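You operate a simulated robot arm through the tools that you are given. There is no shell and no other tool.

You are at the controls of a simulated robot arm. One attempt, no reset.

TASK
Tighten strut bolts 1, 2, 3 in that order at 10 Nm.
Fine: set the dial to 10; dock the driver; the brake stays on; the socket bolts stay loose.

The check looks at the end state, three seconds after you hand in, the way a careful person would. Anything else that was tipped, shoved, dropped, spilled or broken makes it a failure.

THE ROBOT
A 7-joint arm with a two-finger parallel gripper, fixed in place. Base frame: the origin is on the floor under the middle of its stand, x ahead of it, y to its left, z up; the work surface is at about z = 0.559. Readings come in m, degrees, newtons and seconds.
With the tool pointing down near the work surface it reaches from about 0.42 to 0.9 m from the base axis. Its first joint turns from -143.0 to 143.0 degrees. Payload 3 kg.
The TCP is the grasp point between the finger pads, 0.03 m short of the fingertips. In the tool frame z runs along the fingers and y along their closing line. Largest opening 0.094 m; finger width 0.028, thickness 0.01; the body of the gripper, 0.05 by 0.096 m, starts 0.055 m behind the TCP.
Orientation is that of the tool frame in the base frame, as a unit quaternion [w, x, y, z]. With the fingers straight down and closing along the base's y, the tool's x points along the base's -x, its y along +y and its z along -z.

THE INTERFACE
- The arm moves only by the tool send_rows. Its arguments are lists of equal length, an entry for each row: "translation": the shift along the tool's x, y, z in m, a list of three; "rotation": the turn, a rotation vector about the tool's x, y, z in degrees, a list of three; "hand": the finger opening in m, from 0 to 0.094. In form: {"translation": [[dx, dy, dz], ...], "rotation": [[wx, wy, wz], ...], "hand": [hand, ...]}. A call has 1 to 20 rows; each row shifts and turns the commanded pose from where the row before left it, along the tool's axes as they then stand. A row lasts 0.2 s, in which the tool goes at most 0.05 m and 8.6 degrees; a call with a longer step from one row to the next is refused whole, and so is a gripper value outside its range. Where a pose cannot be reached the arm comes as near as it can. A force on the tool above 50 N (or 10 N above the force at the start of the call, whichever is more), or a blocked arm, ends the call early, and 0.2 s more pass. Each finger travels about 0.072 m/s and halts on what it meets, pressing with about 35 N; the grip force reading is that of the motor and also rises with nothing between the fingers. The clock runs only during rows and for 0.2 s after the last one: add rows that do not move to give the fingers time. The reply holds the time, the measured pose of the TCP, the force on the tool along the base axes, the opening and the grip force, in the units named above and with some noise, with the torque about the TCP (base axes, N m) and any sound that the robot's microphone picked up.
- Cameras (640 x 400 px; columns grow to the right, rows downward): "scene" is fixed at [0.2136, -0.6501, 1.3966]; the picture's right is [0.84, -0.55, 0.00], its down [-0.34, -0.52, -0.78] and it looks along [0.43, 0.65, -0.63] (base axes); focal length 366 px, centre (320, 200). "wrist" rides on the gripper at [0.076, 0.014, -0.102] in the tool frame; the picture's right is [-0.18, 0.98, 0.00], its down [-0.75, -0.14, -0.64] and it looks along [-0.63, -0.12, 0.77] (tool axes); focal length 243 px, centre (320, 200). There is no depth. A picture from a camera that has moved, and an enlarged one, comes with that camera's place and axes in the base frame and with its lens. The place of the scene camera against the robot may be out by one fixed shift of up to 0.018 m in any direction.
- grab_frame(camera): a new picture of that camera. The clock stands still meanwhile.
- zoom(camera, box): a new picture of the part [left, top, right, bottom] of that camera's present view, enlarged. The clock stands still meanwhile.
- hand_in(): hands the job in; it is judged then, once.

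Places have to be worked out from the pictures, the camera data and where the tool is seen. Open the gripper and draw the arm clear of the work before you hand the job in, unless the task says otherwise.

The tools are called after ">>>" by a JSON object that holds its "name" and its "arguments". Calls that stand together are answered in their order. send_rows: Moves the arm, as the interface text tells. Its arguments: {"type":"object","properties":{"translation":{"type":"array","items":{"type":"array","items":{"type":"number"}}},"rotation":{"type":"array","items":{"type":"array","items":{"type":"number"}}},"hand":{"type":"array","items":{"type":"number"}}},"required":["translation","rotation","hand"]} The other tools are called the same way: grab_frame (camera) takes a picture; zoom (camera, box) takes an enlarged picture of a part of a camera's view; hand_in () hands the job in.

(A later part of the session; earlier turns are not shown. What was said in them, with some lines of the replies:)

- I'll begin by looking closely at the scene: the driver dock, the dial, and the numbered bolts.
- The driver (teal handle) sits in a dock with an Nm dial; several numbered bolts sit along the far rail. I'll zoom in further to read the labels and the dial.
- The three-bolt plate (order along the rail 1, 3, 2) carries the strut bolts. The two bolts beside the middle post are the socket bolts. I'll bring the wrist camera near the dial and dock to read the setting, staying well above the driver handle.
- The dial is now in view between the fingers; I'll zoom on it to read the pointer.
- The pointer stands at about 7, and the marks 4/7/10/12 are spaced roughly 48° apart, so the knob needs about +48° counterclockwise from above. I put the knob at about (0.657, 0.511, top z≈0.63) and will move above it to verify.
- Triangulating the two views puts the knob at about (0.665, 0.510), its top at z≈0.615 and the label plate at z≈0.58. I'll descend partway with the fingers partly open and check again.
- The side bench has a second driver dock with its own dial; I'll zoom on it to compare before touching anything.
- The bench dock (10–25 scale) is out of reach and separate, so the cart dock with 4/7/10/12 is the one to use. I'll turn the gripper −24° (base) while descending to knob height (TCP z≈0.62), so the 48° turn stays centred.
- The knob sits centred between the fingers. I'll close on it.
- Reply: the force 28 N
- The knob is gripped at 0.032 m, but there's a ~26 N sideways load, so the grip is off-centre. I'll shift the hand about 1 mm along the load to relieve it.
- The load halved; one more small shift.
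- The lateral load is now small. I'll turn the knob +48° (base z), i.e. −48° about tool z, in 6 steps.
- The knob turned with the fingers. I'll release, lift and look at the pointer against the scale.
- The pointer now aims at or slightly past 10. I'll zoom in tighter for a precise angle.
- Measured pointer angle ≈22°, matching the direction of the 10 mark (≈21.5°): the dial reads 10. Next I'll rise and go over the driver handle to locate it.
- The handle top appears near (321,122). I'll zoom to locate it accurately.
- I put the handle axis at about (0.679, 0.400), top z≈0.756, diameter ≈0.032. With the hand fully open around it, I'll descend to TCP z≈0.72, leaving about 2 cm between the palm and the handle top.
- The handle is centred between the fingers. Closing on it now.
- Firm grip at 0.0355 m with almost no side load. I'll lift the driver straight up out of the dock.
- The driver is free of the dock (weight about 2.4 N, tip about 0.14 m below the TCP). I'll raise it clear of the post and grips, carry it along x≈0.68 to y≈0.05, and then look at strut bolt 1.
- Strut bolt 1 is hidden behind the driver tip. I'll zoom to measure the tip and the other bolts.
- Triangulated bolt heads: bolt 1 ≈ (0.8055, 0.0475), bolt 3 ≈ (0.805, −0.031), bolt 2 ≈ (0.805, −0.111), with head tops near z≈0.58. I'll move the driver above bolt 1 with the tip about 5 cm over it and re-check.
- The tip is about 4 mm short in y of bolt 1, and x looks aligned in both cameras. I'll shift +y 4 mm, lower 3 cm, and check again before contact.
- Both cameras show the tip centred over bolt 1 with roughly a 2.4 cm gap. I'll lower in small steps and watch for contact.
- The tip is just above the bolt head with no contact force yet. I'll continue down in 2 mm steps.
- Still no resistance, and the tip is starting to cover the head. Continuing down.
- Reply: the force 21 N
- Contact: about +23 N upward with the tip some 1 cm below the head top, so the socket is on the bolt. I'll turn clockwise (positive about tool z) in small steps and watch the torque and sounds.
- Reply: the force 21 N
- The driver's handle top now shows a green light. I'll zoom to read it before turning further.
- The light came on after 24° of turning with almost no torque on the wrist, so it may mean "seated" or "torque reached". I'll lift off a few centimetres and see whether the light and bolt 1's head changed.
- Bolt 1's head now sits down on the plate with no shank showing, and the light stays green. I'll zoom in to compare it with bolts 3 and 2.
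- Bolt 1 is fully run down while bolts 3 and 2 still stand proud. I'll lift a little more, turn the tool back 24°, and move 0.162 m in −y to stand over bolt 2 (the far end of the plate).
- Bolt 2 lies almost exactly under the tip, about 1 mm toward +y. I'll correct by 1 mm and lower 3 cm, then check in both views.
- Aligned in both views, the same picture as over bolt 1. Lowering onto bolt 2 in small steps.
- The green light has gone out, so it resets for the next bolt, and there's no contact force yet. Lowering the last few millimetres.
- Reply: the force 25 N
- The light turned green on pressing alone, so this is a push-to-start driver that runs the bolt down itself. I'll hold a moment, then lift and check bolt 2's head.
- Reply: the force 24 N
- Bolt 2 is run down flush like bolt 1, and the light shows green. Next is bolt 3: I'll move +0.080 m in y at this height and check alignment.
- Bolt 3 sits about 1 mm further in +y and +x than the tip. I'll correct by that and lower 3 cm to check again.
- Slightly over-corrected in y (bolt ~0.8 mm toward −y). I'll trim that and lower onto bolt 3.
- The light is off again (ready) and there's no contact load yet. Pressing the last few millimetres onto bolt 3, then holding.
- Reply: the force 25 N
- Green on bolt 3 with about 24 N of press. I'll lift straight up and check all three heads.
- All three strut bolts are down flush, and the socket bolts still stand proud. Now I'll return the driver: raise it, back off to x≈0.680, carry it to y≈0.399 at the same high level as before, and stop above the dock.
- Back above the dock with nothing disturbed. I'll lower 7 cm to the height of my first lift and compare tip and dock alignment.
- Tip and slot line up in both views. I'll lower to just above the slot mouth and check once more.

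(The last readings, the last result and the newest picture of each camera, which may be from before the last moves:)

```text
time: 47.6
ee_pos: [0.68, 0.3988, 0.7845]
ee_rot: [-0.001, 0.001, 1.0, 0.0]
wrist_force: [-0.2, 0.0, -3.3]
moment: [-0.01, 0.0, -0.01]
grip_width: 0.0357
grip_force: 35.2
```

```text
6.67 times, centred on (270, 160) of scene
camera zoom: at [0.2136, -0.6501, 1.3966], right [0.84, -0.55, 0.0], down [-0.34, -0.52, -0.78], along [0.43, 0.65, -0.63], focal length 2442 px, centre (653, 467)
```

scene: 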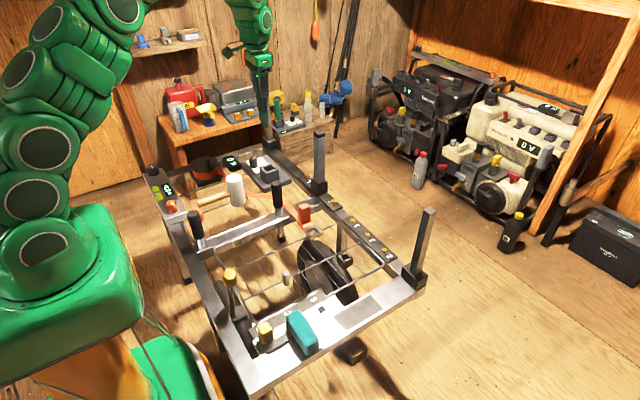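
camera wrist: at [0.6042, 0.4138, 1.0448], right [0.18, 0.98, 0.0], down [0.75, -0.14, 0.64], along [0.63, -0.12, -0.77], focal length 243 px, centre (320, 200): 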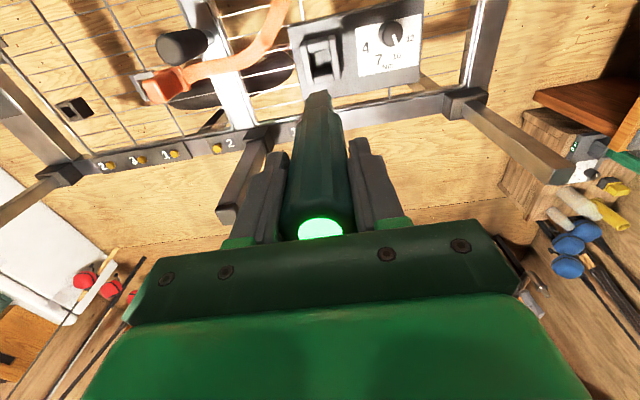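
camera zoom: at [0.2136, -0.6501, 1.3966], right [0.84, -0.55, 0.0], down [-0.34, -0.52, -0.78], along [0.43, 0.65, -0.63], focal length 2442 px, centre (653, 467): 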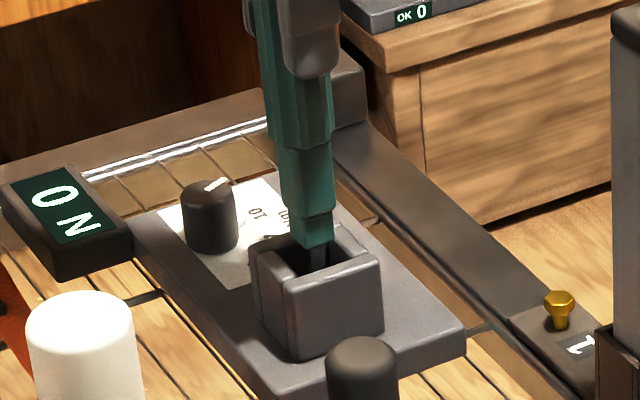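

The tip is at the slot mouth, centred, with no contact. Lowering it into the dock slowly.

>>> {"name": "send_rows", "arguments": {"translation": [[0, 0, 0.01], [0, 0, 0.01], [0, 0, 0.01], [0, 0, 0.01], [0, 0, 0.008], [0, 0, 0.006], [0, 0, 0.004], [0, 0, 0]], "rotation": [[0, 0, 0], [0, 0, 0], [0, 0, 0], [0, 0, 0], [0, 0, 0], [0, 0, 0], [0, 0, 0], [0, 0, 0]], "hand": [0.015, 0.015, 0.015, 0.015, 0.015, 0.015, 0.015, 0.015]}}

>>> {"name": "zoom", "arguments": {"camera": "scene", "box": [230, 130, 310, 190]}}

```text
time: 49.4
ee_pos: [0.6798, 0.4006, 0.7274]
ee_rot: [0.001, 0.001, 1.0, -0.001]
wrist_force: [0.2, -0.6, -3.3]
moment: [-0.03, 0.0, 0.02]
grip_width: 0.0355
grip_force: 35.1
```

```text
6.67 times, centred on (270, 160) of scene
camera zoom: at [0.2136, -0.6501, 1.3966], right [0.84, -0.55, 0.0], down [-0.34, -0.52, -0.78], along [0.43, 0.65, -0.63], focal length 2442 px, centre (653, 467)
```

zoom: 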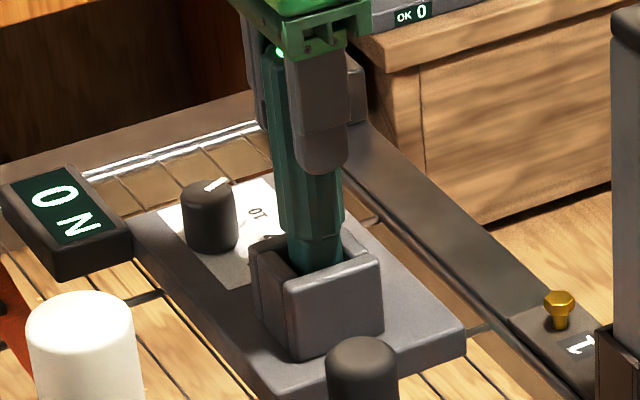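

The driver is well inside the slot with the load unchanged. Last few millimetres down to the grasp height, feeling for the floor.

>>> {"name": "send_rows", "arguments": {"translation": [[0, 0, 0.003], [0, 0, 0.002], [0, 0, 0.002], [0, 0, 0]], "rotation": [[0, 0, 0], [0, 0, 0], [0, 0, 0], [0, 0, 0]], "hand": [0.015, 0.015, 0.015, 0.015]}}

>>> {"name": "zoom", "arguments": {"camera": "scene", "box": [230, 130, 310, 190]}}

```text
time: 50.4
ee_pos: [0.6796, 0.3999, 0.7218]
ee_rot: [0.001, 0.0, 1.0, 0.0]
wrist_force: [3.9, -6.0, 24.6]
moment: [-0.82, -0.41, 0.0]
grip_width: 0.0357
grip_force: 34.7
```

```text
6.67 times, centred on (270, 160) of scene
camera zoom: at [0.2136, -0.6501, 1.3966], right [0.84, -0.55, 0.0], down [-0.34, -0.52, -0.78], along [0.43, 0.65, -0.63], focal length 2442 px, centre (653, 467)
```

zoom: 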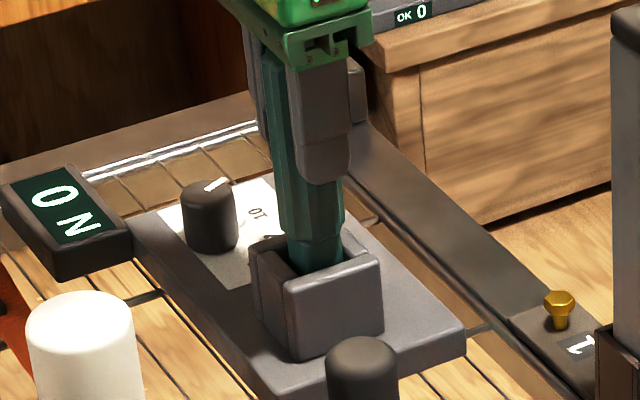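

The driver is resting on the dock floor (about 25 N of press). I'll ease off 1.5 mm, open the fingers, and check that it stands before retreating.

>>> {"name": "send_rows", "arguments": {"translation": [[0, 0, -0.0015], [0, 0, 0], [0, 0, 0], [0, 0, 0], [0, 0, 0], [0, 0, 0]], "rotation": [[0, 0, 0], [0, 0, 0], [0, 0, 0], [0, 0, 0], [0, 0, 0], [0, 0, 0]], "hand": [0.015, 0.036, 0.05, 0.07, 0.09, 0.094]}}

>>> {"name": "grab_frame", "arguments": {"camera": "wrist"}}

>>> {"name": "zoom", "arguments": {"camera": "scene", "box": [230, 110, 310, 190]}}

```text
time: 51.8
ee_pos: [0.6807, 0.3986, 0.7226]
ee_rot: [0.0, 0.0, 1.0, 0.0]
wrist_force: [0.2, -1.1, 0.2]
moment: [0.01, 0.01, -0.02]
grip_width: 0.0939
grip_force: 0.0
```

```text
taken
camera wrist: at [0.6046, 0.414, 0.8258], right [0.18, 0.98, 0.0], down [0.75, -0.14, 0.64], along [0.63, -0.12, -0.77], focal length 243 px, centre (320, 200)
```

wrist: 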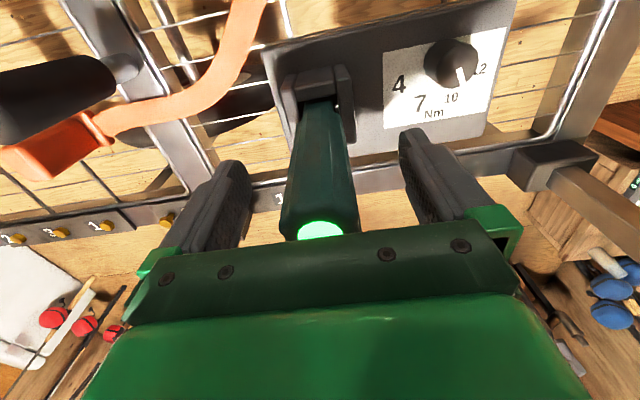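

```text
5.00 times, centred on (270, 150) of scene
camera zoom: at [0.2136, -0.6501, 1.3966], right [0.84, -0.55, 0.0], down [-0.34, -0.52, -0.78], along [0.43, 0.65, -0.63], focal length 1832 px, centre (570, 450)
```

zoom: 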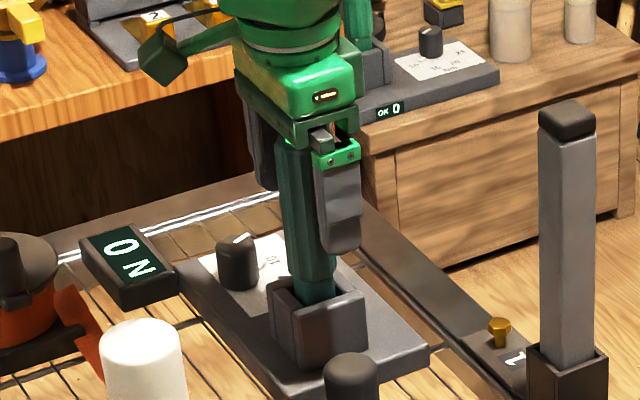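

The driver stands upright in the dock. I'll rise straight up and then draw back.

>>> {"name": "send_rows", "arguments": {"translation": [[0, 0, -0.015], [0, 0, -0.025], [0, 0, -0.035], [0, 0, -0.045], [0, 0, -0.045], [0, 0, -0.045], [0.03, 0, 0], [0.04, 0, 0], [0, 0, 0]], "rotation": [[0, 0, 0], [0, 0, 0], [0, 0, 0], [0, 0, 0], [0, 0, 0], [0, 0, 0], [0, 0, 0], [0, 0, 0], [0, 0, 0]], "hand": [0.094, 0.094, 0.094, 0.094, 0.094, 0.094, 0.094, 0.094, 0.094]}}

>>> {"name": "grab_frame", "arguments": {"camera": "wrist"}}

>>> {"name": "grab_frame", "arguments": {"camera": "scene"}}

>>> {"name": "zoom", "arguments": {"camera": "scene", "box": [230, 130, 310, 190]}}

>>> {"name": "zoom", "arguments": {"camera": "wrist", "box": [250, 60, 450, 185]}}

```text
time: 53.8
ee_pos: [0.6107, 0.4018, 0.9322]
ee_rot: [-0.001, 0.0, 1.0, 0.001]
wrist_force: [-0.5, -0.3, 0.7]
moment: [0.01, -0.01, 0.01]
grip_width: 0.0939
grip_force: 0.1
```

```text
taken
camera wrist: at [0.5348, 0.4151, 1.0359], right [0.18, 0.98, 0.0], down [0.75, -0.14, 0.64], along [0.63, -0.12, -0.77], focal length 243 px, centre (320, 200)
```

wrist: 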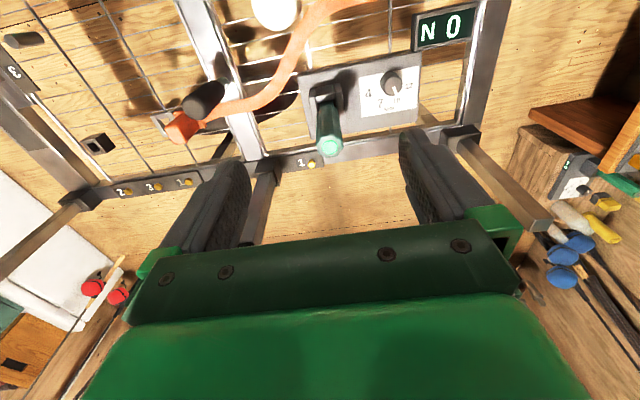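

```text
taken
```

scene: 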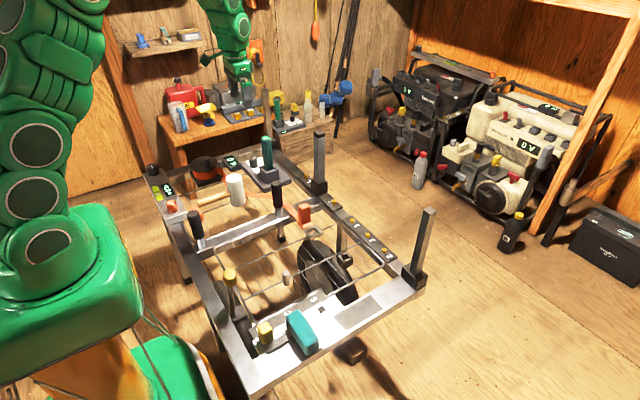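

```text
6.67 times, centred on (270, 160) of scene
camera zoom: at [0.2136, -0.6501, 1.3966], right [0.84, -0.55, 0.0], down [-0.34, -0.52, -0.78], along [0.43, 0.65, -0.63], focal length 2442 px, centre (653, 467)
```

zoom: 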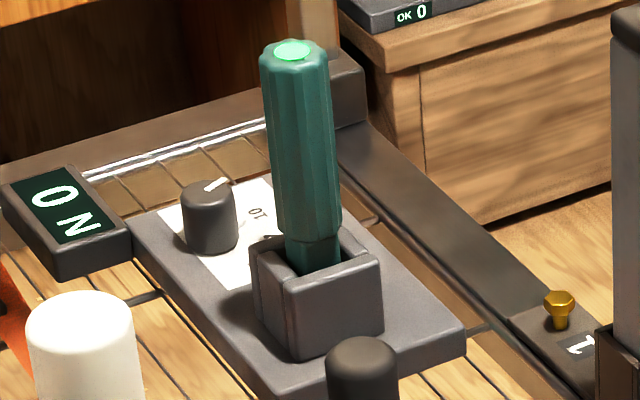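

```text
3.20 times, centred on (350, 122) of wrist
camera zoom: at [0.5348, 0.4151, 1.0359], right [0.18, 0.98, 0.0], down [0.75, -0.14, 0.64], along [0.63, -0.12, -0.77], focal length 776 px, centre (224, 448)
```

zoom: 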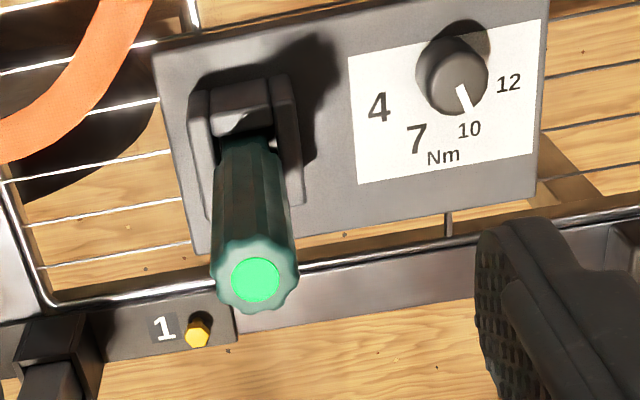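

The driver is docked, the dial points at 10, and the socket bolt stays proud. I'll draw the arm back further and take a final look at the bolts.

>>> {"name": "send_rows", "arguments": {"translation": [[0.02, -0.03, -0.01], [0.025, -0.03, -0.01], [0.025, -0.03, -0.01], [0.02, -0.03, -0.01], [0, 0, 0]], "rotation": [[0, 0, 0], [0, 0, 0], [0, 0, 0], [0, 0, 0], [0, 0, 0]], "hand": [0.094, 0.094, 0.094, 0.094, 0.094]}}

>>> {"name": "zoom", "arguments": {"camera": "scene", "box": [310, 185, 410, 265]}}

>>> {"name": "zoom", "arguments": {"camera": "scene", "box": [130, 120, 330, 245]}}

>>> {"name": "zoom", "arguments": {"camera": "scene", "box": [200, 200, 440, 350]}}

>>> {"name": "grab_frame", "arguments": {"camera": "wrist"}}

```text
time: 55.0
ee_pos: [0.5212, 0.2789, 0.9734]
ee_rot: [-0.001, 0.0, 1.0, 0.0]
wrist_force: [0.7, 0.2, 0.2]
moment: [0.06, -0.01, 0.0]
grip_width: 0.0941
grip_force: 0.1
```

```text
5.00 times, centred on (360, 225) of scene
camera zoom: at [0.2136, -0.6501, 1.3966], right [0.84, -0.55, 0.0], down [-0.34, -0.52, -0.78], along [0.43, 0.65, -0.63], focal length 1832 px, centre (120, 75)
```

zoom: 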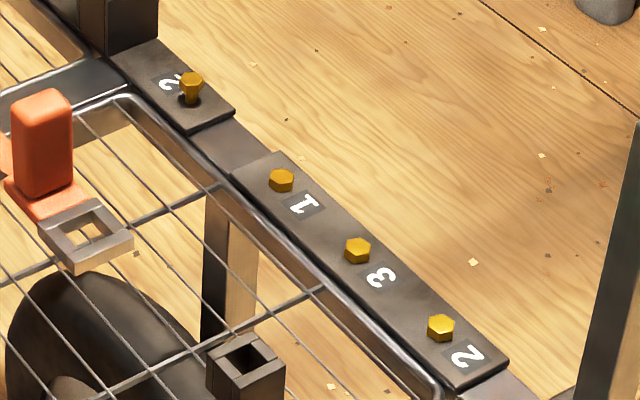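

```text
3.20 times, centred on (230, 182) of scene
camera zoom: at [0.2136, -0.6501, 1.3966], right [0.84, -0.55, 0.0], down [-0.34, -0.52, -0.78], along [0.43, 0.65, -0.63], focal length 1172 px, centre (608, 256)
```

zoom: 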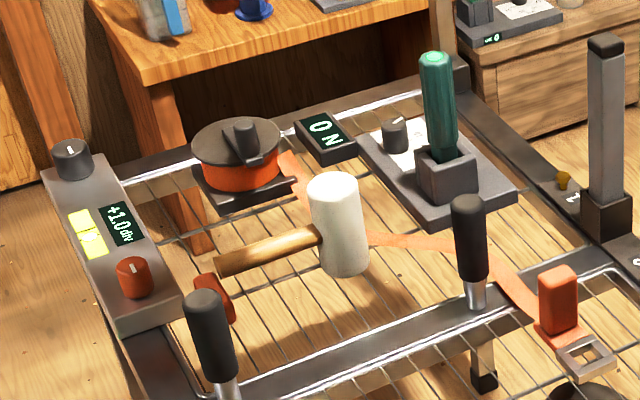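

```text
2.67 times, centred on (320, 275) of scene
camera zoom: at [0.2136, -0.6501, 1.3966], right [0.84, -0.55, 0.0], down [-0.34, -0.52, -0.78], along [0.43, 0.65, -0.63], focal length 977 px, centre (320, 0)
```

zoom: 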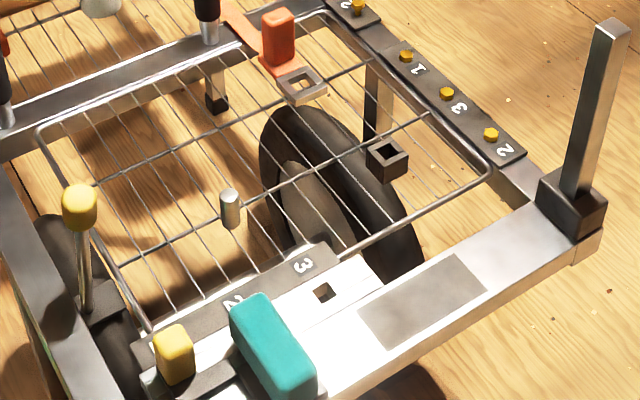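

```text
taken
camera wrist: at [0.4454, 0.2936, 1.0764], right [0.18, 0.98, 0.0], down [0.75, -0.14, 0.64], along [0.63, -0.12, -0.77], focal length 243 px, centre (320, 200)
```

wrist: 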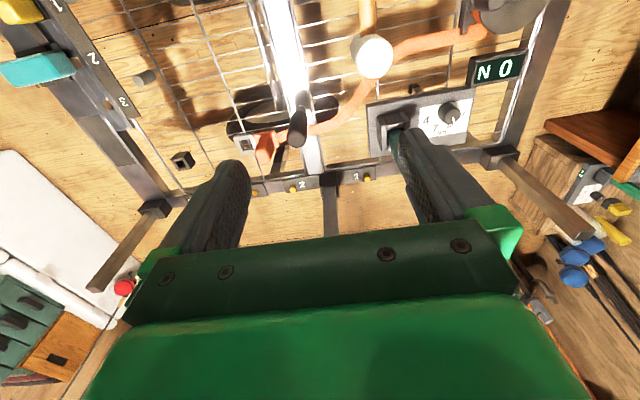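

All three strut bolts are seated, both socket bolts are still proud, and the dial points at 10. The driver stands in its dock, the brake lever and everything else look as they did at the start, and the gripper is open with the arm withdrawn. Handing in.

>>> {"name": "hand_in", "arguments": {}}

```text
The job is handed in.
```

I tightened strut bolts 1, 2 and 3 in that order with the dial set to 10 Nm, and handed the job in. The result of the check hasn't come back to me.

- **Strut bolts:** all three heads now sit flush on the plate. The driver's light showed green on each one. It is a push-to-start driver, and I found that out only after turning it by hand about 24° on bolt 1. Bolts 2 and 3 ran down from pressing alone.
- **Dial:** it stood at 7 at the start. I turned it to 10, and the pointer measured within about 1° of the mark.
- **Driver:** it is back in its dock on the cart, standing upright.
- **Left alone:** the socket bolts still stand proud, I did not touch the brake, and the last pictures show nothing else moved.
- **Arm:** the gripper is open and the arm is drawn back.

The wrist torque stayed near zero throughout, so the only evidence of 10 Nm is the dial setting and the green light. If the cart dock has an "OK" counter like the bench one, it would be on the side I couldn't see, so I didn't check it.
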